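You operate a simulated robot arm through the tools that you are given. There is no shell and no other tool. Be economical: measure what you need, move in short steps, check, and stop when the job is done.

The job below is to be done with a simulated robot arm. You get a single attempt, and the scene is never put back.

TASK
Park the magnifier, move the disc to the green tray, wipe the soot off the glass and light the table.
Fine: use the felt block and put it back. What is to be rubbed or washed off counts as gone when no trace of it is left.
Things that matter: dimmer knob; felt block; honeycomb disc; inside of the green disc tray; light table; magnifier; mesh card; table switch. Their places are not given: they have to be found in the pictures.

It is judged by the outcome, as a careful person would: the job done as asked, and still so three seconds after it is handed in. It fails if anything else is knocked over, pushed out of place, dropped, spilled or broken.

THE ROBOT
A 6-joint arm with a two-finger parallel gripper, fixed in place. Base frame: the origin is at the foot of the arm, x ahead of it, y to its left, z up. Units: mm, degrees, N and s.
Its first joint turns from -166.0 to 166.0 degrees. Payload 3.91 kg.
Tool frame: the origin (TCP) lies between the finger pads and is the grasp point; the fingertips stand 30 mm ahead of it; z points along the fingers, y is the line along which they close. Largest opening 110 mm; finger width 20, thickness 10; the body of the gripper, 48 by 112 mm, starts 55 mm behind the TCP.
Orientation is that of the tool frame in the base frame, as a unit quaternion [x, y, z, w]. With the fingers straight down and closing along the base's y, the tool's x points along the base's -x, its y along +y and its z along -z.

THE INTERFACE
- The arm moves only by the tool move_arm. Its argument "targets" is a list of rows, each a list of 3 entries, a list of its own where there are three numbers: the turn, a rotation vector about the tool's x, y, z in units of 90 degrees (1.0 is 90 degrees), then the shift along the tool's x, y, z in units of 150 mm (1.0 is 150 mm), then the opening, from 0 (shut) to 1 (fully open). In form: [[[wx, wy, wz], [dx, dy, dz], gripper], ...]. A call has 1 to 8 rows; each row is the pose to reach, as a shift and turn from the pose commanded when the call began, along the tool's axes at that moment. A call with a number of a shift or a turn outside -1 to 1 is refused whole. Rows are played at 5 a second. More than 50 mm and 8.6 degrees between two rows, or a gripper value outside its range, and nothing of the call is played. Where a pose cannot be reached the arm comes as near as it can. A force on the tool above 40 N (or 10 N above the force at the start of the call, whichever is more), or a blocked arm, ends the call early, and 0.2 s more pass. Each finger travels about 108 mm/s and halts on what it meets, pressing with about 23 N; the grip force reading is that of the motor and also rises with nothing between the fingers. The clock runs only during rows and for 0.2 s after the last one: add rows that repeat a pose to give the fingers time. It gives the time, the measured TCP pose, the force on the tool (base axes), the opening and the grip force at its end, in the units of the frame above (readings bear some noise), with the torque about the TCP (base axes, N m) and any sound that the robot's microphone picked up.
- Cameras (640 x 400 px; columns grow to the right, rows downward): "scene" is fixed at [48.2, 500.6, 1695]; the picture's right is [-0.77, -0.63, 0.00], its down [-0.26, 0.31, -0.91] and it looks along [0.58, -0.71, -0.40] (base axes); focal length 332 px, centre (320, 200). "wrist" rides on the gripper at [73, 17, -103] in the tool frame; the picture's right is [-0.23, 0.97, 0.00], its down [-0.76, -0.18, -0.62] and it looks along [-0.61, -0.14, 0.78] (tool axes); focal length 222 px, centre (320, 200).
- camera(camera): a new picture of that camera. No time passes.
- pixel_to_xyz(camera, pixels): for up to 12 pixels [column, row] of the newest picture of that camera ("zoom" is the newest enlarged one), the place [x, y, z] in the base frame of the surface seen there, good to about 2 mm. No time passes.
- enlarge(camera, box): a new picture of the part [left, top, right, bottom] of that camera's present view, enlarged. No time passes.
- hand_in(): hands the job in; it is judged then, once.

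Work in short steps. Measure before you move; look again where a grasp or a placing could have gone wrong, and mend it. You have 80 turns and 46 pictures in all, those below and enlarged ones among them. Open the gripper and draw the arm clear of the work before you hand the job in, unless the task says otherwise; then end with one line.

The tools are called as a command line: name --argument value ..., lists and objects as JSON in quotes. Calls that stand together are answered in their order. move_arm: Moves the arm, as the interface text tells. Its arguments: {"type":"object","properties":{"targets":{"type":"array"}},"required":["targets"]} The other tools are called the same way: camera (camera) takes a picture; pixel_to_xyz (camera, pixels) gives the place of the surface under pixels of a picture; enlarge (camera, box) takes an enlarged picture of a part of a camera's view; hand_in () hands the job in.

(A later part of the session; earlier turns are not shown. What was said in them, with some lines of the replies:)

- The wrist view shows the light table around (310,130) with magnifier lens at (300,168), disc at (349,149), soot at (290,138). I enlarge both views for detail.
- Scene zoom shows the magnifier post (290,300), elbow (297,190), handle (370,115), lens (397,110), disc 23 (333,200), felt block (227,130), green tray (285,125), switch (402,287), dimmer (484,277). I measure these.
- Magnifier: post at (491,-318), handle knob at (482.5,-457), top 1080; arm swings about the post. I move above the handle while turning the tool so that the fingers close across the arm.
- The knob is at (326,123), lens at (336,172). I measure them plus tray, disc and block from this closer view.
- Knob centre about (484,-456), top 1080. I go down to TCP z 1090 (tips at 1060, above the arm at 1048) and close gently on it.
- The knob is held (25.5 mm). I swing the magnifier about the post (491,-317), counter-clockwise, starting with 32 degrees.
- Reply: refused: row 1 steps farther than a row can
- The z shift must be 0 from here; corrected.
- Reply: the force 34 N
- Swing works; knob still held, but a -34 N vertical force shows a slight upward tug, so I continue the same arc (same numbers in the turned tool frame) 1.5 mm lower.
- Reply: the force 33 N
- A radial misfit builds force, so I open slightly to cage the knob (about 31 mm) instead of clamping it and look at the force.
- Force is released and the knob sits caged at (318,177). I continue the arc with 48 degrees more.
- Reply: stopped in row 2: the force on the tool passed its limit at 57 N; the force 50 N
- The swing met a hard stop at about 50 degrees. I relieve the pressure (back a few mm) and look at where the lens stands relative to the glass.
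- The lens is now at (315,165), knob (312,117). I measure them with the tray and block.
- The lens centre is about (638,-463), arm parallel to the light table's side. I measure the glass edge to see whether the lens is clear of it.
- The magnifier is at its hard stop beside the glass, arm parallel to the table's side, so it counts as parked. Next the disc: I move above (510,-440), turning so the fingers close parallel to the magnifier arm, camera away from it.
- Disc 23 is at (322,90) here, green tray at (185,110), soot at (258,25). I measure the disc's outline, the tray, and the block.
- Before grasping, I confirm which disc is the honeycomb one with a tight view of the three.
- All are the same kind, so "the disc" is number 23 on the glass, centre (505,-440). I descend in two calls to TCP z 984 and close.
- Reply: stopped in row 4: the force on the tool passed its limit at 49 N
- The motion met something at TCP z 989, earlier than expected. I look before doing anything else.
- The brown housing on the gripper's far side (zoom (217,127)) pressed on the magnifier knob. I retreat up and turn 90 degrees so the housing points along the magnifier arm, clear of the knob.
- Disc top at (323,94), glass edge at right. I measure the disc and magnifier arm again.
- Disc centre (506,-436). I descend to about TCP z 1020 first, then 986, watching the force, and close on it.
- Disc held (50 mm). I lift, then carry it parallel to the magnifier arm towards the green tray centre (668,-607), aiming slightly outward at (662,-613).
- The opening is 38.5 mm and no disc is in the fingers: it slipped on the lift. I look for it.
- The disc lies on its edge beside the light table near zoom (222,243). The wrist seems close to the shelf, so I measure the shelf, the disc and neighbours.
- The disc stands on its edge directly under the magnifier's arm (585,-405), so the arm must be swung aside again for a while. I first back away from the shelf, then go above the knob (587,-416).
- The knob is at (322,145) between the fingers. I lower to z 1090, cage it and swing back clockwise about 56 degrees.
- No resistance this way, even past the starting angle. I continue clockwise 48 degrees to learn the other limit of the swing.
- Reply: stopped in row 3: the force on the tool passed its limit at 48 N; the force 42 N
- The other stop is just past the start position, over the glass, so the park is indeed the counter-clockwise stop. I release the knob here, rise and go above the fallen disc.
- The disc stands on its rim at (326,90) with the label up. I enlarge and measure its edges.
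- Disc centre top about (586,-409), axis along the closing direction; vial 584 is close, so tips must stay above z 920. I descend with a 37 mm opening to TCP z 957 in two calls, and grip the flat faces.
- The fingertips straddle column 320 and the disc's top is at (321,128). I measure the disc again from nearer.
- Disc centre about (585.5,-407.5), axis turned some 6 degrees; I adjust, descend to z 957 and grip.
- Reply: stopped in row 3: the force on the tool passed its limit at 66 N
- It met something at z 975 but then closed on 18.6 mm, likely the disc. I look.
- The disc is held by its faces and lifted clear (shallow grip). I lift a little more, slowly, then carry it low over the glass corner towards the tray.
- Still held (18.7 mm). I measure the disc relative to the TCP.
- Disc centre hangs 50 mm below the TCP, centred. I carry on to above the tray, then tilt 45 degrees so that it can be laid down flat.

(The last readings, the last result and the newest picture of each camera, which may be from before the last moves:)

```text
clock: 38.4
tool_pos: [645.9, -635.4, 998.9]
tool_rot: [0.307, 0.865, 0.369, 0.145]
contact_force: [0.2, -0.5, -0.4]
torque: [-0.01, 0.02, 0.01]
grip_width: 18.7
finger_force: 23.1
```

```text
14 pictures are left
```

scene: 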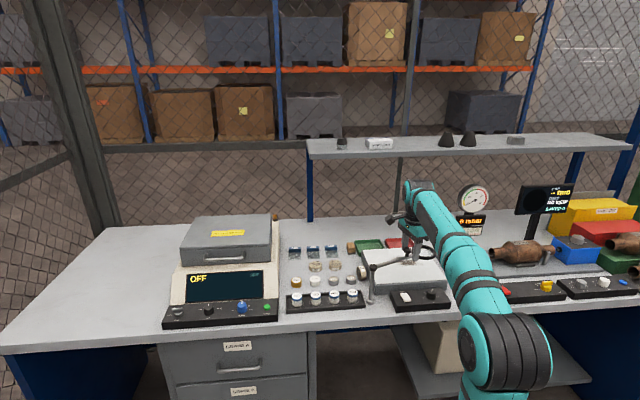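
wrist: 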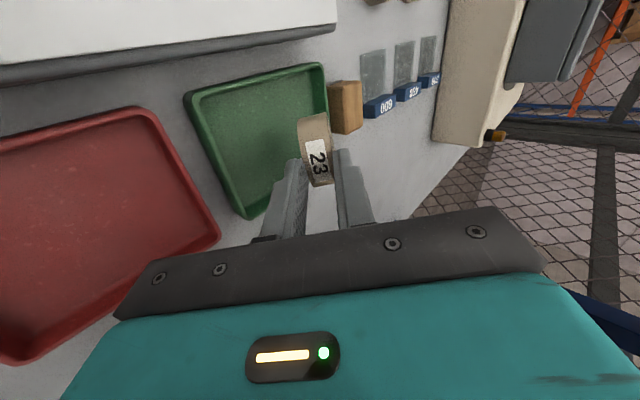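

The tilted disc centre is about (669,-608,965), over the tray. I lower it about 34 mm with an 8 mm sideways allowance until it just touches the floor of the tray.

move_arm --targets '[[[0, 0, 0], [0.002, -0.04, 0.06], 0.02], [[0, 0, 0], [0.003, -0.08, 0.12], 0.02], [[0, 0, 0], [0.005, -0.128, 0.194], 0.02], [[0, 0, 0], [0.005, -0.128, 0.194], 0.02]]'

enlarge --camera "scene" --box '[330, 190, 430, 290]'

```text
clock: 39.4
tool_pos: [650.4, -629.8, 962.5]
tool_rot: [0.308, 0.865, 0.369, 0.144]
contact_force: [-0.2, -0.4, 0.4]
torque: [-0.04, 0.02, 0.0]
grip_width: 18.9
finger_force: 23.1
```

```text
4.00 times, centred on (380, 240) of scene
```

zoom: 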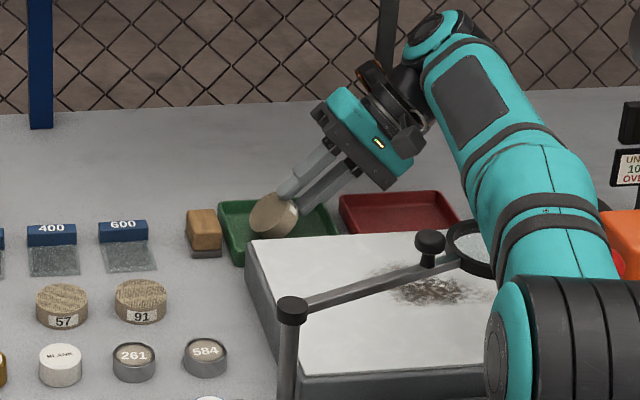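

Nearly at the floor. I lower 3 mm more, open, and withdraw back along the fingers.

move_arm --targets '[[[0, 0, 0], [0, -0.014, 0.013], 0.05], [[0, 0, 0], [0, -0.014, 0.013], 0.2], [[0, 0, 0], [0, -0.014, 0.013], 0.35], [[0, 0, 0], [0, -0.014, 0.013], 0.35], [[0, 0, 0], [0, 0, -0.15], 0.35], [[0, 0, 0], [0, 0.02, -0.35], 0.35], [[0, 0, 0], [0, 0.1, -0.5], 0.35]]'

camera --camera "wrist"

```text
clock: 41.0
tool_pos: [622.6, -664.6, 1031.5]
tool_rot: [0.307, 0.865, 0.369, 0.145]
contact_force: [-0.4, -0.1, 0.2]
torque: [0.02, 0.01, -0.01]
grip_width: 38.5
finger_force: 0.0
```

```text
12 pictures are left
```

wrist: 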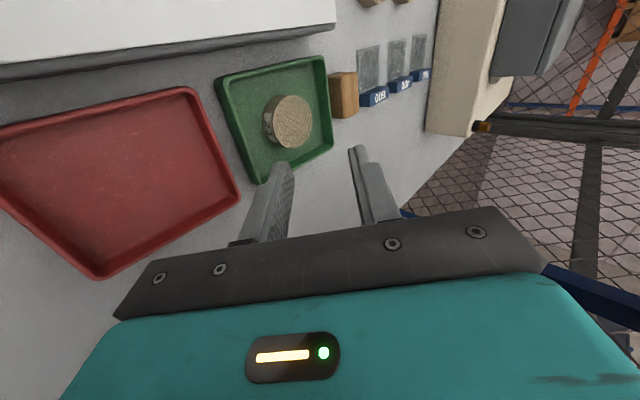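

The disc lies flat in the green tray. Now I untilt while rising back toward the open, and measure the knob (zoom (430,238)), felt block (205,215) and soot.

move_arm --targets '[[[0.08, 0, 0], [0, 0.05, -0.05], 0.35], [[0.16, 0, 0], [0, 0.1, -0.1], 0.35], [[0.24, 0, 0], [0, 0.15, -0.15], 0.35], [[0.32, 0, 0], [0, 0.2, -0.2], 0.35], [[0.4, 0, 0], [0.15, 0.25, -0.25], 0.4], [[0.48, 0, 0], [0.35, 0.3, -0.3], 0.5], [[0.52, 0, 0], [0.55, 0.35, -0.35], 0.55], [[0.52, 0, 0], [0.75, 0.35, -0.35], 0.55]]'

pixel_to_xyz --camera "zoom" --pixels '[[430, 236], [292, 305], [360, 285], [205, 210], [190, 215], [220, 215], [205, 250], [205, 225], [485, 225]]'

```text
clock: 42.8
tool_pos: [533.0, -592.6, 1100.3]
tool_rot: [0.339, 0.941, -0.006, 0.01]
contact_force: [0.6, 0.0, -0.9]
torque: [0.05, 0.05, 0.0]
grip_width: 60.5
finger_force: 0.2
```

```text
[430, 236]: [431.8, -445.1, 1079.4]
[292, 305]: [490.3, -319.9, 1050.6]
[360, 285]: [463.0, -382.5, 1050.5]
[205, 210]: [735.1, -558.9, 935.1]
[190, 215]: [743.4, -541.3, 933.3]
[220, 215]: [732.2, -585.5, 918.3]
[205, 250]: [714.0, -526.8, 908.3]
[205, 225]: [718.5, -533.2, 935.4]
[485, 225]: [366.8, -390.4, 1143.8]
```

The knob is at (432,-446), arm angle about -115. I rise, and turn toward it.

move_arm --targets '[[[0, 0, 0], [0.03, 0.01, -0.27], 0.55], [[0, 0, 0.08], [0.2, 0.07, -0.3], 0.55], [[0, 0, 0.16], [0.4, 0.13, -0.3], 0.55], [[0, 0, 0.24], [0.55, 0.2, -0.3], 0.55], [[0, 0, 0.32], [0.7, 0.26, -0.3], 0.55], [[0, 0, 0.4], [0.85, 0.3, -0.3], 0.55], [[0, 0, 0.48], [1.0, 0.32, -0.3], 0.55], [[0, 0, 0.48], [1.0, 0.32, -0.3], 0.55]]'

```text
clock: 44.6
tool_pos: [448.7, -458.7, 1141.9]
tool_rot: [0.663, 0.749, -0.001, 0.011]
contact_force: [-0.1, -0.2, 1.1]
torque: [-0.02, 0.0, -0.02]
grip_width: 60.6
finger_force: 0.0
```

Now I descend over the knob, cage it, and in the next call swing it counter-clockwise to the park stop.

move_arm --targets '[[[0, 0, 0], [0.098, -0.1, 0], 0.55], [[0, 0, 0], [0.098, -0.1, 0.2], 0.55], [[0, 0, 0], [0.098, -0.1, 0.345], 0.55], [[0, 0, 0], [0.098, -0.1, 0.345], 0.32], [[0, 0, 0], [0.098, -0.1, 0.345], 0.32]]'

move_arm --targets '[[[0, 0, -0.06], [-0.06, 0.13, 0], 0.32], [[0, 0, -0.12], [-0.107, 0.268, 0], 0.32], [[0, 0, -0.18], [-0.131, 0.413, 0], 0.32], [[0, 0, -0.24], [-0.132, 0.56, 0], 0.32], [[0, 0, -0.3], [-0.111, 0.705, 0], 0.32], [[0, 0, -0.36], [-0.066, 0.845, 0], 0.32], [[0, 0, -0.42], [-0.001, 0.976, 0], 0.32]]'

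```text
clock: 45.8
tool_pos: [432.2, -445.1, 1090.0]
tool_rot: [0.661, 0.75, -0.001, 0.012]
contact_force: [-0.3, 0.5, 0.3]
torque: [0.02, -0.01, -0.02]
grip_width: 35.3
finger_force: 0.2
```

```text
clock: 47.4
tool_pos: [579.3, -427.4, 1088.7]
tool_rot: [0.383, 0.924, -0.004, 0.011]
contact_force: [0.1, 0.8, 0.1]
torque: [-0.01, -0.02, 0.01]
grip_width: 35.3
finger_force: 0.0
```

At about -51 degrees. I push the last stretch gently to the stop, then back off and rise.

move_arm --targets '[[[0, 0, 0], [0, 0.05, 0], 0.32], [[0, 0, 0], [0.005, 0.09, 0], 0.32], [[0, 0, 0], [0.01, 0.12, 0], 0.32], [[0, 0, 0], [0.015, 0.14, 0], 0.32], [[0, 0, 0], [0.02, 0.16, 0], 0.32]]'

move_arm --targets '[[[0, 0, 0], [0, -0.03, 0], 0.45], [[0, 0, 0], [0, -0.03, 0], 0.55], [[0, 0, 0], [0, -0.03, -0.2], 0.55], [[0, 0, 0], [0, -0.03, -0.4], 0.55], [[0, 0, 0], [0, -0.03, -0.4], 0.55]]'

camera --camera "wrist"

```text
clock: 48.6
tool_pos: [591.7, -409.0, 1090.3]
tool_rot: [0.383, 0.924, -0.004, 0.01]
contact_force: [-2.6, -7.3, -0.6]
torque: [-0.14, 0.04, 0.0]
grip_width: 38.9
finger_force: 3.7
```

```text
clock: 49.8
tool_pos: [589.4, -409.4, 1152.3]
tool_rot: [0.384, 0.923, -0.004, 0.011]
contact_force: [-0.3, -0.1, 0.4]
torque: [-0.01, -0.03, -0.04]
grip_width: 60.7
finger_force: 0.0
```

```text
11 pictures are left
```

wrist: 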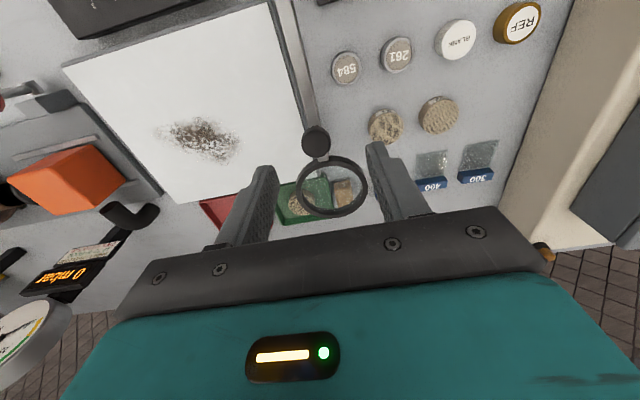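

The magnifier is at the stop again. I measure knob, soot extent, and glass.

pixel_to_xyz --camera "wrist" --pixels '[[316, 138], [155, 132], [170, 118], [205, 115], [242, 140], [238, 165], [190, 155], [200, 140], [343, 193], [335, 185], [352, 200], [345, 182]]'

enlarge --camera "wrist" --box '[120, 80, 280, 200]'

```text
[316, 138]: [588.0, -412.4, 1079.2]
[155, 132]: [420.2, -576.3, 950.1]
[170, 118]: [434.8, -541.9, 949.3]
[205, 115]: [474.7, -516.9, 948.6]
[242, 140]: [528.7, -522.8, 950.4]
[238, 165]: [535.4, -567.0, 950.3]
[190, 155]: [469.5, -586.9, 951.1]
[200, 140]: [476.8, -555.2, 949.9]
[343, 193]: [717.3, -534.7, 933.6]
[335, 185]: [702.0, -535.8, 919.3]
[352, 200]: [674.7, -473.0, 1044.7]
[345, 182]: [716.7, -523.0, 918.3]
```

```text
3.33 times, centred on (200, 140) of wrist
```

zoom: 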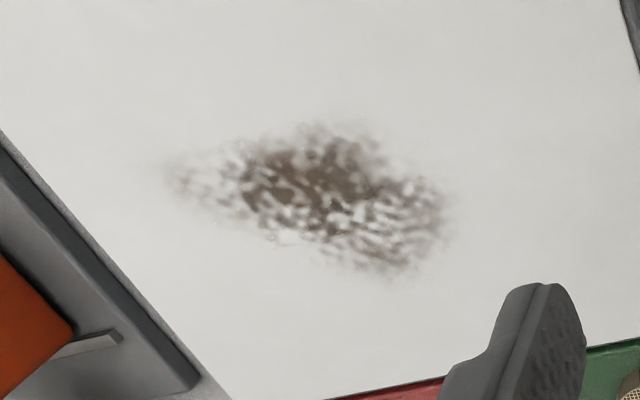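

Soot spans roughly ±58 mm along (.7,.7) and ±42 across, around (490,-548). Next the felt block near (727,-545): I fly over there turning to yaw 45 so that camera and housing stay off the lens.

move_arm --targets '[[[0, 0, -0.09], [-0.12, 0, 0], 0.73], [[0, 0, -0.18], [-0.25, 0, 0], 0.73], [[0, 0, -0.28], [-0.38, 0, 0.05], 0.73], [[0, 0, -0.37], [-0.5, 0, 0.1], 0.73], [[0, 0, -0.46], [-0.63, 0, 0.15], 0.73], [[0, 0, -0.55], [-0.76, 0.01, 0.2], 0.73], [[0, 0, -0.64], [-0.88, 0.01, 0.25], 0.73], [[0, 0, -0.73], [-1.0, 0.01, 0.3], 0.73]]'

move_arm --targets '[[[0, 0, -0.09], [0, 0, 0], 0.73], [[0, 0, -0.18], [0, 0, 0], 0.73], [[0, 0, -0.27], [0, 0, 0], 0.73], [[0, 0, -0.27], [0, 0, 0], 0.73]]'

camera --camera "wrist"

```text
refused: row 3 steps farther than a row can; nothing moved
```

```text
clock: 50.8
tool_pos: [588.1, -410.9, 1151.1]
tool_rot: [0.18, 0.984, -0.008, 0.01]
contact_force: [-0.1, 0.5, 0.0]
torque: [0.03, 0.05, -0.01]
grip_width: 80.1
finger_force: 0.1
```

```text
9 pictures are left
```

wrist: 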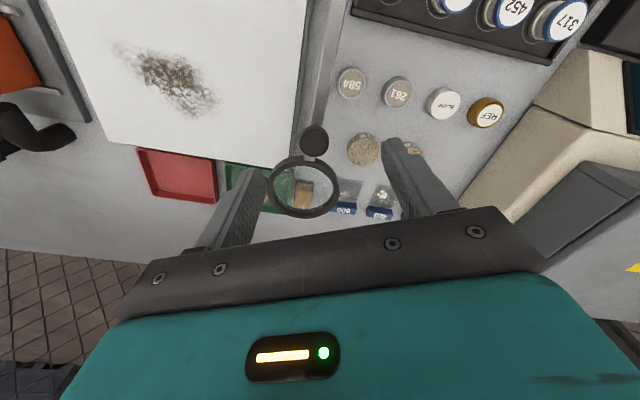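

One call was refused, the turn partly made (yaw -21). I redo the travel with smaller steps.

move_arm --targets '[[[0, 0, -0.09], [-0.12, -0.05, 0], 0.73], [[0, 0, -0.18], [-0.24, -0.1, 0], 0.73], [[0, 0, -0.27], [-0.36, -0.15, 0.05], 0.73], [[0, 0, -0.36], [-0.48, -0.2, 0.1], 0.73], [[0, 0, -0.45], [-0.6, -0.26, 0.15], 0.73], [[0, 0, -0.54], [-0.72, -0.31, 0.2], 0.73], [[0, 0, -0.63], [-0.83, -0.36, 0.25], 0.73], [[0, 0, -0.72], [-0.94, -0.405, 0.3], 0.73]]'

camera --camera "wrist"

```text
clock: 52.6
tool_pos: [697.2, -518.1, 1108.0]
tool_rot: [-0.376, 0.927, -0.012, 0.004]
contact_force: [0.4, 0.2, 0.5]
torque: [-0.01, -0.02, -0.02]
grip_width: 80.2
finger_force: 0.0
```

```text
8 pictures are left
```

wrist: 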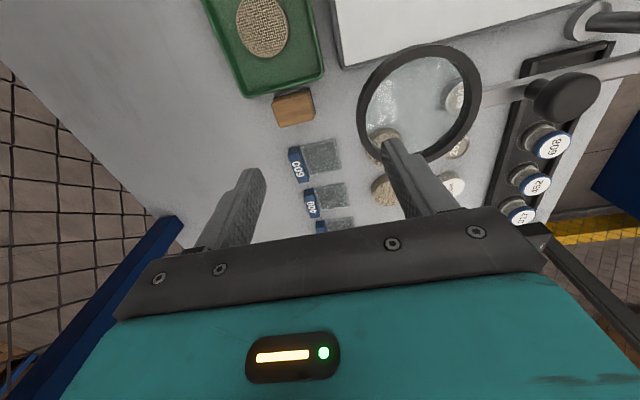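

The block's top face is at (293,107). I measure its corners.

pixel_to_xyz --camera "wrist" --pixels '[[275, 98], [308, 89], [313, 104], [278, 114], [293, 101], [285, 122], [312, 117]]'

```text
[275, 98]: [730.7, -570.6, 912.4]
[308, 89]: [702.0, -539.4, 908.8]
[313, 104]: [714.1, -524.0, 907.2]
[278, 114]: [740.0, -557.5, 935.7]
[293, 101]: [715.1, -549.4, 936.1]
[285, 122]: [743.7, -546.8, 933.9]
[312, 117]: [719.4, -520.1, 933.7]
```

Block centre about (725,-544), top 935, 37 long. I correct a 1.4 degree tilt, descend over it and grip its ends with the TCP at z 949.

move_arm --targets '[[[-0.016, 0, 0], [-0.013, -0.253, 0], 0.7], [[-0.016, 0, 0], [-0.013, -0.253, 0.3], 0.65], [[-0.016, 0, 0], [-0.013, -0.253, 0.6], 0.65], [[-0.016, 0, 0], [-0.013, -0.253, 0.9], 0.65], [[-0.016, 0, 0], [-0.013, -0.253, 0.98], 0.65], [[-0.016, 0, 0], [-0.013, -0.253, 0.98], 0.65]]'

camera --camera "wrist"

```text
clock: 54.0
tool_pos: [729.1, -546.6, 961.5]
tool_rot: [-0.375, 0.927, 0.0, 0.0]
contact_force: [0.6, -0.3, -0.1]
torque: [-0.01, -0.02, 0.03]
grip_width: 71.5
finger_force: 0.1
```

```text
7 pictures are left
```

wrist: 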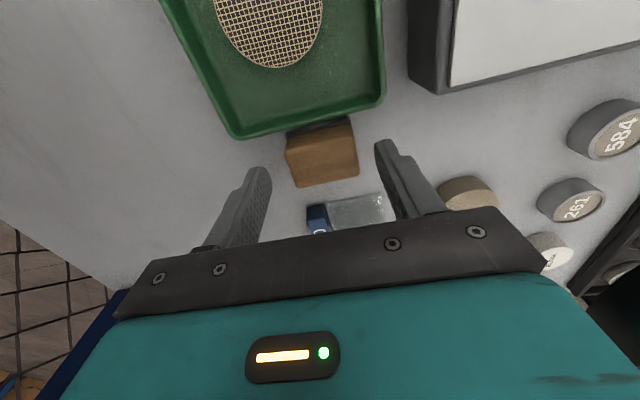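

The block sits between the fingers at (322,155). I check its top corners against the TCP.

pixel_to_xyz --camera "wrist" --pixels '[[288, 152], [350, 139], [355, 172], [297, 184], [322, 162], [320, 128]]'

```text
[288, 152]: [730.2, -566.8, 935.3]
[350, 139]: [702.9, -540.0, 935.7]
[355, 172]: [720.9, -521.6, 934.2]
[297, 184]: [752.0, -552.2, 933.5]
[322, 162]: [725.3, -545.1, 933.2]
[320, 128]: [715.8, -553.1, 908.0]
```

Block centre (726.5,-545). I shift 3 mm, go down to z 949, grip and lift slightly.

move_arm --targets '[[[0, 0, 0], [0.005, 0.02, 0.08], 0.65], [[0, 0, 0], [0.005, 0.02, 0.083], 0.5], [[0, 0, 0], [0.005, 0.02, 0.083], 0.3], [[0, 0, 0], [0.005, 0.02, 0.083], 0.2], [[0, 0, 0], [0.005, 0.02, 0.083], 0.2]]'

move_arm --targets '[[[0, 0, 0], [0, 0, -0.1], 0.2], [[0, 0, 0], [0, 0, -0.3], 0.2], [[0, 0, 0], [0, 0, -0.5], 0.2], [[0, 0, 0], [0, 0, -0.7], 0.2], [[0, 0, 0], [0, 0, -0.7], 0.2]]'

```text
clock: 55.2
tool_pos: [725.9, -545.2, 950.0]
tool_rot: [-0.374, 0.927, 0.001, -0.001]
contact_force: [0.0, 1.0, -0.5]
torque: [0.01, -0.02, 0.02]
grip_width: 47.0
finger_force: 22.7
```

```text
clock: 56.4
tool_pos: [727.0, -545.0, 1054.0]
tool_rot: [-0.375, 0.927, 0.001, 0.0]
contact_force: [-0.5, 0.0, -0.8]
torque: [0.0, 0.0, 0.0]
grip_width: 47.1
finger_force: 23.2
```

Block held and lifted (bottom = TCP-50). I carry it around the lens to above the soot centre (490,-548).

move_arm --targets '[[[0, 0, 0], [0.2, 0.06, 0], 0.2], [[0, 0, 0], [0.4, 0.12, 0], 0.2], [[0, 0, 0], [0.626, 0.187, 0], 0.2], [[0, 0, 0], [0.75, 0.36, 0], 0.2], [[0, 0, 0], [0.88, 0.6, 0], 0.2], [[0, 0, 0], [0.99, 0.82, 0], 0.2], [[0, 0, 0], [1.0, 0.95, 0], 0.2], [[0, 0, 0], [1.0, 0.95, 0], 0.2]]'

```text
clock: 58.2
tool_pos: [519.5, -549.0, 1055.4]
tool_rot: [-0.375, 0.927, 0.002, 0.0]
contact_force: [-0.7, 0.1, -0.2]
torque: [0.03, 0.0, 0.03]
grip_width: 47.0
finger_force: 22.6
```

Over the soot's edge part. I descend gently until the felt touches the glass (TCP about 1000).

move_arm --targets '[[[0, 0, 0], [0, -0.045, 0.2], 0.2], [[0, 0, 0], [0, -0.045, 0.32], 0.2], [[0, 0, 0], [0, -0.045, 0.345], 0.2], [[0, 0, 0], [0, -0.045, 0.36], 0.2], [[0, 0, 0], [0, -0.045, 0.37], 0.2], [[0, 0, 0], [0, -0.045, 0.376], 0.2], [[0, 0, 0], [0, -0.045, 0.376], 0.2]]'

```text
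clock: 59.8
tool_pos: [523.0, -552.1, 999.0]
tool_rot: [-0.375, 0.927, 0.0, 0.001]
contact_force: [1.8, -0.6, 16.5]
torque: [0.09, -0.1, 0.0]
grip_width: 46.9
finger_force: 22.9
```

Contact at 16 N with the glass. I wipe strip by strip: first at v=+26, then v=0, then v=-28.

move_arm --targets '[[[0, 0, 0], [-0.167, 0, 0], 0.2], [[0, 0, 0], [-0.247, 0, 0], 0.2], [[0, 0, 0], [-0.113, 0, 0], 0.2], [[0, 0, 0], [0.053, 0, 0], 0.2], [[0, 0, 0], [0.22, 0, 0], 0.2], [[0, 0, 0], [0.387, 0, 0], 0.2], [[0, 0, 0], [0.513, 0, 0], 0.2], [[0, 0, 0], [0.513, 0.173, 0], 0.2]]'

move_arm --targets '[[[0, 0, 0], [-0.167, 0, 0], 0.2], [[0, 0, 0], [-0.333, 0, 0], 0.2], [[0, 0, 0], [-0.5, 0, 0], 0.2], [[0, 0, 0], [-0.667, 0, 0], 0.2], [[0, 0, 0], [-0.76, 0, 0], 0.2], [[0, 0, 0], [-0.76, 0.187, 0], 0.2], [[0, 0, 0], [-0.593, 0.187, 0], 0.2], [[0, 0, 0], [-0.427, 0.187, 0], 0.2]]'

move_arm --targets '[[[0, 0, 0], [0.167, 0, 0], 0.2], [[0, 0, 0], [0.333, 0, 0], 0.2], [[0, 0, 0], [0.427, 0, 0], 0.2], [[0, 0, 0], [0.427, -0.09, 0], 0.2], [[0, 0, 0], [0.28, -0.09, 0], 0.2], [[0, 0, 0], [0.13, -0.09, 0], 0.2], [[0, 0, 0], [-0.03, -0.09, 0], 0.2], [[0, 0, 0], [-0.2, -0.09, 0], 0.2]]'

camera --camera "wrist"

```text
clock: 61.6
tool_pos: [450.3, -587.7, 998.3]
tool_rot: [-0.375, 0.927, 0.002, 0.0]
contact_force: [-1.2, 0.4, 6.6]
torque: [-0.04, 0.08, 0.01]
grip_width: 46.9
finger_force: 23.0
```

```text
clock: 63.4
tool_pos: [476.6, -521.8, 998.6]
tool_rot: [-0.376, 0.927, 0.001, 0.0]
contact_force: [0.2, 0.2, -0.6]
torque: [-0.02, 0.03, 0.03]
grip_width: 46.9
finger_force: 22.6
```

```text
clock: 65.2
tool_pos: [508.8, -511.7, 1000.6]
tool_rot: [-0.376, 0.927, 0.001, -0.001]
contact_force: [-0.3, 0.0, -0.8]
torque: [-0.03, 0.01, 0.01]
grip_width: 47.0
finger_force: 23.1
```

```text
6 pictures are left
```

wrist: 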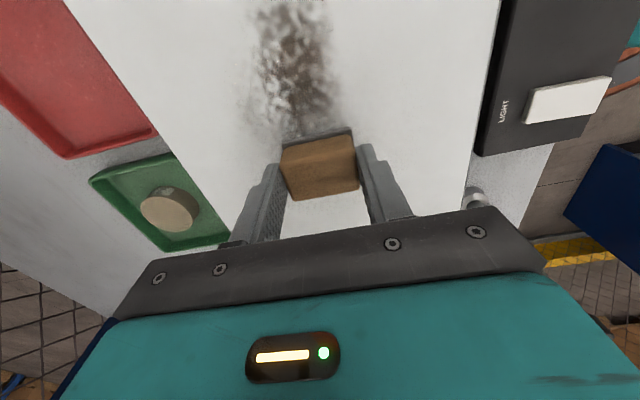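

Contact was lost during the strokes and soot remains at (295,60). I measure its extent now and then press anew.

pixel_to_xyz --camera "wrist" --pixels '[[245, 100], [270, 130], [300, 130], [345, 90], [330, 30], [255, 20], [290, 5], [290, 70], [340, 115]]'

move_arm --targets '[[[0, 0, 0], [0.1, -0.07, 0.0], 0.2], [[0, 0, 0], [0.2, -0.137, 0.006], 0.2], [[0, 0, 0], [0.2, -0.137, 0.012], 0.2], [[0, 0, 0], [0.2, -0.137, 0.018], 0.2], [[0, 0, 0], [0.2, -0.137, 0.018], 0.2]]'

```text
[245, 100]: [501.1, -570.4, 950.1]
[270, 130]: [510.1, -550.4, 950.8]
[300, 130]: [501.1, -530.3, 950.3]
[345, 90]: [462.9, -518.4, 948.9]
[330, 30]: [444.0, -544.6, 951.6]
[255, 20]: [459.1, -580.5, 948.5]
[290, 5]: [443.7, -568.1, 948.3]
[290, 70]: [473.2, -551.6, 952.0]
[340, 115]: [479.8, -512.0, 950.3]
```

```text
clock: 66.4
tool_pos: [499.8, -546.5, 998.2]
tool_rot: [-0.374, 0.927, 0.0, 0.0]
contact_force: [4.4, -0.8, 15.7]
torque: [-0.04, -0.11, -0.01]
grip_width: 46.8
finger_force: 24.0
```

Contact 15.7 N again at z 998. I stroke back and forth with slight extra pressing each row and check the force.

move_arm --targets '[[[0, 0, 0], [0.14, 0, 0.002], 0.2], [[0, 0, 0], [0.28, 0, 0.004], 0.2], [[0, 0, 0], [0.43, 0, 0.006], 0.2], [[0, 0, 0], [0.43, -0.13, 0.008], 0.2], [[0, 0, 0], [0.28, -0.13, 0.01], 0.2], [[0, 0, 0], [0.14, -0.13, 0.012], 0.2], [[0, 0, 0], [0, -0.13, 0.014], 0.2], [[0, 0, 0], [-0.15, -0.13, 0.016], 0.2]]'

```text
clock: 68.2
tool_pos: [529.9, -544.1, 993.6]
tool_rot: [-0.375, 0.927, 0.001, 0.0]
contact_force: [-3.2, -3.7, 22.3]
torque: [-0.04, 0.08, -0.04]
grip_width: 47.2
finger_force: 22.9
```

Good contact (22 N). I continue with strips v=0 and v=-24 without further pressing.

move_arm --targets '[[[0, 0, 0], [-0.13, 0, 0], 0.2], [[0, 0, 0], [-0.13, 0.16, 0], 0.2], [[0, 0, 0], [0.05, 0.16, 0], 0.2], [[0, 0, 0], [0.22, 0.16, 0], 0.2], [[0, 0, 0], [0.4, 0.16, 0.002], 0.2], [[0, 0, 0], [0.58, 0.16, 0.002], 0.2], [[0, 0, 0], [0.58, 0.32, 0.002], 0.2], [[0, 0, 0], [0.42, 0.32, 0.002], 0.2]]'

move_arm --targets '[[[0, 0, 0], [-0.17, 0, 0.002], 0.2], [[0, 0, 0], [-0.34, 0, 0.002], 0.2], [[0, 0, 0], [-0.5, 0, 0.002], 0.2], [[0, 0, 0], [-0.5, -0.1, 0.002], 0.2], [[0, 0, 0], [-0.34, -0.1, 0.002], 0.2], [[0, 0, 0], [-0.17, -0.1, 0.002], 0.2], [[0, 0, 0], [0, -0.1, 0.002], 0.2], [[0, 0, 0], [0.16, -0.1, 0.002], 0.2]]'

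```text
clock: 70.0
tool_pos: [453.3, -552.6, 993.1]
tool_rot: [-0.374, 0.927, 0.0, 0.0]
contact_force: [-0.9, -1.1, 13.9]
torque: [-0.05, -0.01, 0.02]
grip_width: 47.0
finger_force: 23.0
```

```text
clock: 71.8
tool_pos: [444.4, -581.1, 993.2]
tool_rot: [-0.375, 0.927, 0.001, 0.0]
contact_force: [0.0, 0.4, 7.5]
torque: [-0.08, -0.06, -0.05]
grip_width: 47.0
finger_force: 23.1
```

Contact held. One more pass along v=+14 and v=+36, then a look.

move_arm --targets '[[[0, 0, 0], [0, -0.147, 0.004], 0.2], [[0, 0, 0], [-0.19, -0.147, 0.004], 0.2], [[0, 0, 0], [-0.38, -0.147, 0.004], 0.2], [[0, 0, 0], [-0.57, -0.147, 0.006], 0.2], [[0, 0, 0], [-0.73, -0.147, 0.006], 0.2], [[0, 0, 0], [-0.73, -0.29, 0.006], 0.2], [[0, 0, 0], [-0.55, -0.29, 0.006], 0.2], [[0, 0, 0], [-0.37, -0.29, 0.006], 0.2]]'

move_arm --targets '[[[0, 0, 0], [0.18, 0, 0.002], 0.2], [[0, 0, 0], [0.36, 0, 0.002], 0.2], [[0, 0, 0], [0.36, 0, -0.2], 0.2], [[0, 0, 0], [0.2, -0.1, -0.4], 0.2], [[0, 0, 0], [0.0, -0.2, -0.5], 0.2], [[0, 0, 0], [-0.2, -0.3, -0.5], 0.2], [[0, 0, 0], [-0.4, -0.35, -0.5], 0.2], [[0, 0, 0], [-0.6, -0.4, -0.5], 0.2]]'

camera --camera "wrist"

```text
clock: 73.6
tool_pos: [516.9, -573.5, 993.0]
tool_rot: [-0.375, 0.927, 0.0, 0.0]
contact_force: [1.0, 0.5, 9.2]
torque: [0.07, -0.06, -0.02]
grip_width: 46.8
finger_force: 23.1
```

```text
clock: 75.4
tool_pos: [620.9, -557.9, 1067.4]
tool_rot: [-0.375, 0.927, 0.0, 0.0]
contact_force: [-0.1, 0.4, 0.5]
torque: [-0.02, -0.04, 0.0]
grip_width: 47.2
finger_force: 22.9
```

```text
5 pictures are left
```

wrist: 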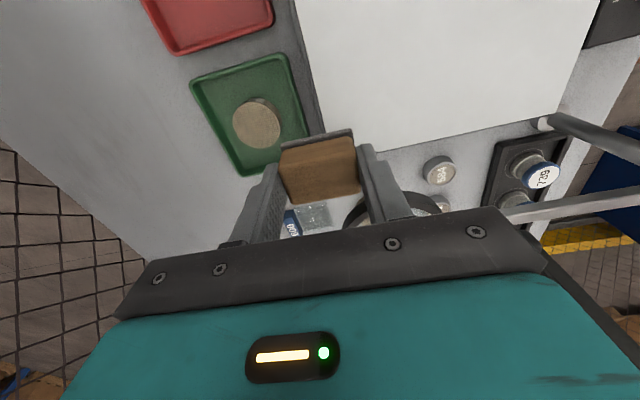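

The visible glass is clean. I check how much of the former soot region is within this view.

pixel_to_xyz --camera "wrist" --pixels '[[300, 5], [350, 5], [400, 5], [500, 5], [580, 5], [350, 60], [450, 60]]'

```text
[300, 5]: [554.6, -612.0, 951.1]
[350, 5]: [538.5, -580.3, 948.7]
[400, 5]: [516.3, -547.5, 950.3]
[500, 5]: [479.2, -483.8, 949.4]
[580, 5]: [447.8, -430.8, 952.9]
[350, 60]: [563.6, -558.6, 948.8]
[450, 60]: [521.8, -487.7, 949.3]
```

Only the far end is in view. I back 110 mm along tool x and look again.

move_arm --targets '[[[0, 0, 0], [0.25, 0, 0], 0.2], [[0, 0, 0], [0.5, 0, -0.05], 0.2], [[0, 0, 0], [0.75, 0, -0.1], 0.2], [[0, 0, 0], [0.75, 0, -0.1], 0.2]]'

enlarge --camera "wrist" --box '[200, 0, 600, 200]'

```text
clock: 76.4
tool_pos: [541.7, -632.7, 1084.4]
tool_rot: [-0.375, 0.927, 0.001, 0.0]
contact_force: [-0.6, -0.3, 0.0]
torque: [0.01, 0.01, -0.02]
grip_width: 47.2
finger_force: 22.6
```

```text
1.60 times, centred on (400, 100) of wrist
```

zoom: 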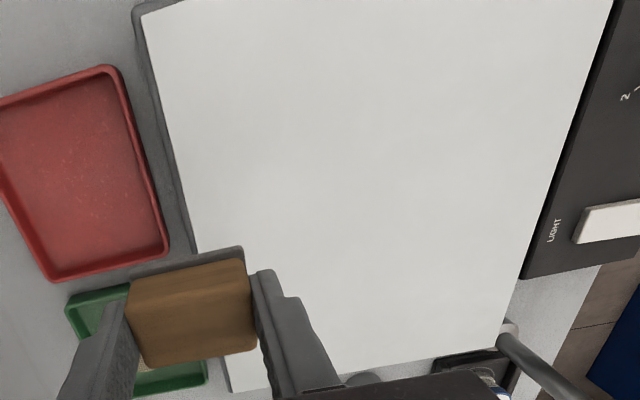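

The glass is clean everywhere. I carry the block back toward its place (726.5,-545).

move_arm --targets '[[[0, 0, 0], [-0.2, -0.068, 0], 0.2], [[0, 0, 0], [-0.4, -0.136, 0], 0.2], [[0, 0, 0], [-0.6, -0.204, 0.05], 0.2], [[0, 0, 0], [-0.8, -0.272, 0.1], 0.2], [[0, 0, 0], [-1.0, -0.34, 0.15], 0.2], [[0, 0, 0], [-1.0, -0.34, 0.15], 0.2]]'

```text
clock: 77.8
tool_pos: [683.8, -564.4, 1061.2]
tool_rot: [-0.374, 0.927, 0.001, -0.001]
contact_force: [-0.3, -0.6, 0.1]
torque: [0.0, -0.03, 0.01]
grip_width: 46.9
finger_force: 23.0
```

Now to (726,-545) and down to just above the table.

move_arm --targets '[[[0, 0, 0], [-0.15, -0.05, 0], 0.2], [[0, 0, 0], [-0.293, -0.104, 0], 0.2], [[0, 0, 0], [-0.293, -0.104, 0.25], 0.2], [[0, 0, 0], [-0.293, -0.104, 0.5], 0.2], [[0, 0, 0], [-0.293, -0.104, 0.72], 0.2], [[0, 0, 0], [-0.293, -0.104, 0.72], 0.2]]'

move_arm --targets '[[[0, 0, 0], [0, 0, 0.02], 0.2], [[0, 0, 0], [0, 0, 0.035], 0.2], [[0, 0, 0], [0, 0, 0.05], 0.2], [[0, 0, 0], [0, 0, 0.05], 0.2]]'

```text
clock: 79.2
tool_pos: [726.3, -547.2, 951.9]
tool_rot: [-0.375, 0.927, 0.001, -0.001]
contact_force: [-0.5, -0.8, -0.8]
torque: [-0.03, 0.03, -0.01]
grip_width: 47.2
finger_force: 22.8
```

```text
clock: 80.2
tool_pos: [726.8, -547.6, 944.7]
tool_rot: [-0.375, 0.927, 0.0, 0.0]
contact_force: [0.1, -0.5, -0.8]
torque: [-0.02, 0.02, -0.02]
grip_width: 47.0
finger_force: 23.2
```

No contact yet at z 944.7; I nudge 2 mm toward +y and go further down in small steps.

move_arm --targets '[[[0, 0, 0], [-0.01, 0.01, 0.007], 0.2], [[0, 0, 0], [-0.01, 0.01, 0.014], 0.2], [[0, 0, 0], [-0.01, 0.01, 0.02], 0.2], [[0, 0, 0], [-0.01, 0.01, 0.02], 0.2]]'

```text
clock: 81.2
tool_pos: [725.7, -544.7, 943.2]
tool_rot: [-0.375, 0.927, -0.001, 0.0]
contact_force: [6.4, -5.0, 24.9]
torque: [-0.12, -0.26, 0.0]
grip_width: 47.1
finger_force: 22.7
```

The block stands on the table (25 N). I ease 1 mm, open and rise straight up.

move_arm --targets '[[[0, 0, 0], [0, 0, -0.008], 0.45], [[0, 0, 0], [0, 0, -0.008], 0.6], [[0, 0, 0], [0, 0, -0.008], 0.65], [[0, 0, 0], [0, 0, -0.2], 0.65], [[0, 0, 0], [0, 0, -0.5], 0.65], [[0, 0, 0], [0, 0, -0.8], 0.65], [[0, 0, 0], [0, 0, -1.0], 0.65]]'

```text
clock: 82.8
tool_pos: [727.7, -544.4, 1092.7]
tool_rot: [-0.375, 0.927, 0.001, -0.001]
contact_force: [-0.8, 0.2, 0.0]
torque: [0.04, 0.02, 0.0]
grip_width: 71.3
finger_force: 0.1
```

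The block is back. Next the switch at about (390,-378): I move away from the shelf, rising, across toward it.

move_arm --targets '[[[0, 0, 0], [0.15, 0, -0.1], 0.65], [[0, 0, 0], [0.3, 0.05, -0.3], 0.5], [[0, 0, 0], [0.32, 0.3, -0.4], 0.3], [[0, 0, 0], [0.35, 0.55, -0.4], 0.1], [[0, 0, 0], [0.38, 0.8, -0.4], 0], [[0, 0, 0], [0.4, 1.0, -0.4], 0]]'

move_arm --targets '[[[0, 0, -0.085], [0.06, 0.17, 0], 0], [[0, 0, -0.17], [0.12, 0.34, 0], 0], [[0, 0, -0.255], [0.18, 0.51, 0], 0], [[0, 0, -0.34], [0.26, 0.68, 0], 0], [[0, 0, -0.425], [0.34, 0.85, 0], 0], [[0, 0, -0.51], [0.4, 1.0, 0], 0], [[0, 0, -0.51], [0.4, 1.0, 0], 0]]'

```text
clock: 84.2
tool_pos: [579.5, -478.2, 1150.1]
tool_rot: [-0.375, 0.927, 0.002, -0.001]
contact_force: [0.4, -0.5, -1.5]
torque: [0.05, 0.07, 0.0]
grip_width: 0.1
finger_force: 22.5
```

```text
clock: 85.8
tool_pos: [430.2, -414.1, 1150.7]
tool_rot: [-0.707, 0.707, 0.002, 0.0]
contact_force: [-0.2, -0.3, -0.5]
torque: [0.01, 0.03, 0.03]
grip_width: 0.1
finger_force: 22.7
```

At (430,-414), yaw 90. I look at the panel with an enlarged wrist view.

enlarge --camera "wrist" --box '[280, 0, 520, 150]'

```text
2.67 times, centred on (400, 75) of wrist
```

zoom: 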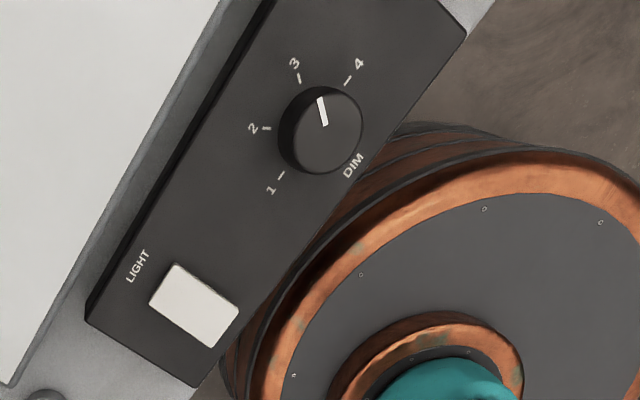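

The dimmer is already at about 3. I measure the rocker's ends (165,290)...(225,325) to see which is raised.

pixel_to_xyz --camera "zoom" --pixels '[[165, 290], [180, 285], [195, 305], [210, 315], [225, 320], [222, 335], [160, 298], [195, 280], [232, 312], [185, 325], [140, 320], [325, 110]]'

```text
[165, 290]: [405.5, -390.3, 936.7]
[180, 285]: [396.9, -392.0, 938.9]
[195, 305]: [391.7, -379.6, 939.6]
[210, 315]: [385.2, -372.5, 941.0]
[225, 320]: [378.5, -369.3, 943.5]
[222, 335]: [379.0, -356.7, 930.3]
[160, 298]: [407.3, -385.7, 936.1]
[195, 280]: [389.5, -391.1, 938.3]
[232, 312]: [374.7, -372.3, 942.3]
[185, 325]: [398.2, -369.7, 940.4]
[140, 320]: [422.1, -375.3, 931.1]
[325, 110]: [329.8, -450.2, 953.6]
```

The rocker's front end (377,-369) is raised at z 943, so I press there. I move over and down to just above it.

move_arm --targets '[[[0, 0, 0], [-0.15, 0.17, 0.1], 0], [[0, 0, 0], [-0.307, 0.348, 0.2], 0], [[0, 0, 0], [-0.307, 0.348, 0.45], 0], [[0, 0, 0], [-0.307, 0.348, 0.7], 0], [[0, 0, 0], [-0.307, 0.348, 0.9], 0], [[0, 0, 0], [-0.307, 0.348, 1.0], 0], [[0, 0, 0], [-0.307, 0.348, 1.0], 0]]'

move_arm --targets '[[[0, 0, 0], [0, 0, 0.1], 0], [[0, 0, 0], [0, 0, 0.165], 0], [[0, 0, 0], [0, 0, 0.19], 0], [[0, 0, 0], [0, 0, 0.21], 0], [[0, 0, 0], [0, 0, 0.225], 0], [[0, 0, 0], [0, 0, 0.235], 0], [[0, 0, 0], [0, 0, 0.235], 0]]'

```text
clock: 87.4
tool_pos: [377.2, -367.8, 1000.3]
tool_rot: [-0.706, 0.708, 0.0, -0.001]
contact_force: [1.2, 0.5, 0.2]
torque: [-0.03, 0.0, 0.01]
grip_width: 0.0
finger_force: 23.0
```

```text
clock: 89.0
tool_pos: [377.4, -366.2, 969.4]
tool_rot: [-0.706, 0.708, -0.002, 0.0]
contact_force: [-6.0, 0.0, 36.6]
torque: [-0.31, -0.17, -0.05]
grip_width: 0.0
finger_force: 22.9
heard: click
```

A click was heard. I rise well clear, opening the gripper, and check the result.

move_arm --targets '[[[0, 0, 0], [0, 0, -0.2], 0], [[0, 0, 0], [0, 0, -0.5], 0.2], [[0, 0, 0], [0, 0, -0.8], 0.5], [[0, 0, 0], [0.1, 0, -1.0], 0.7], [[0, 0, 0], [0.1, 0, -1.0], 0.7]]'

move_arm --targets '[[[0, 0, 0], [0, 0.2, -0.25], 0.7], [[0, 0, 0], [0, 0.35, -0.5], 0.7], [[0, 0, 0], [0, 0.45, -0.75], 0.7], [[0, 0, 0], [0, 0.45, -0.75], 0.7]]'

enlarge --camera "scene" --box '[280, 200, 480, 320]'

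```text
clock: 90.2
tool_pos: [379.9, -383.5, 1116.8]
tool_rot: [-0.707, 0.708, 0.001, 0.0]
contact_force: [0.7, -0.4, 0.8]
torque: [0.02, 0.04, -0.01]
grip_width: 77.4
finger_force: 0.0
```

```text
clock: 91.2
tool_pos: [312.3, -382.9, 1230.9]
tool_rot: [-0.707, 0.707, 0.001, -0.001]
contact_force: [-0.9, 0.2, 0.9]
torque: [0.02, -0.02, 0.01]
grip_width: 76.9
finger_force: 0.0
```

```text
3.20 times, centred on (380, 260) of scene
```

zoom: 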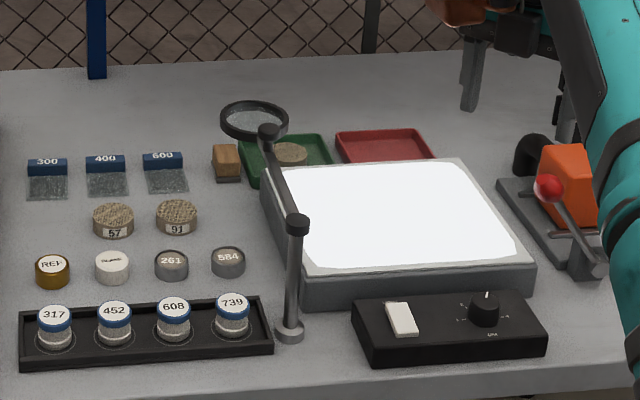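

The glass is lit evenly with no trace of soot. The magnifier is at its stop, the disc is in the green tray, the felt block is in its place, and the arm is clear with the gripper open, so I hand in.

hand_in

```text
The job is handed in.
```

I handed the job in with all four parts done, though disc 23 slipped from the gripper once on the way: the magnifier is parked at its stop, the disc lies flat in the green tray, the soot is off the glass with the felt block back in its place, and the light table is on.
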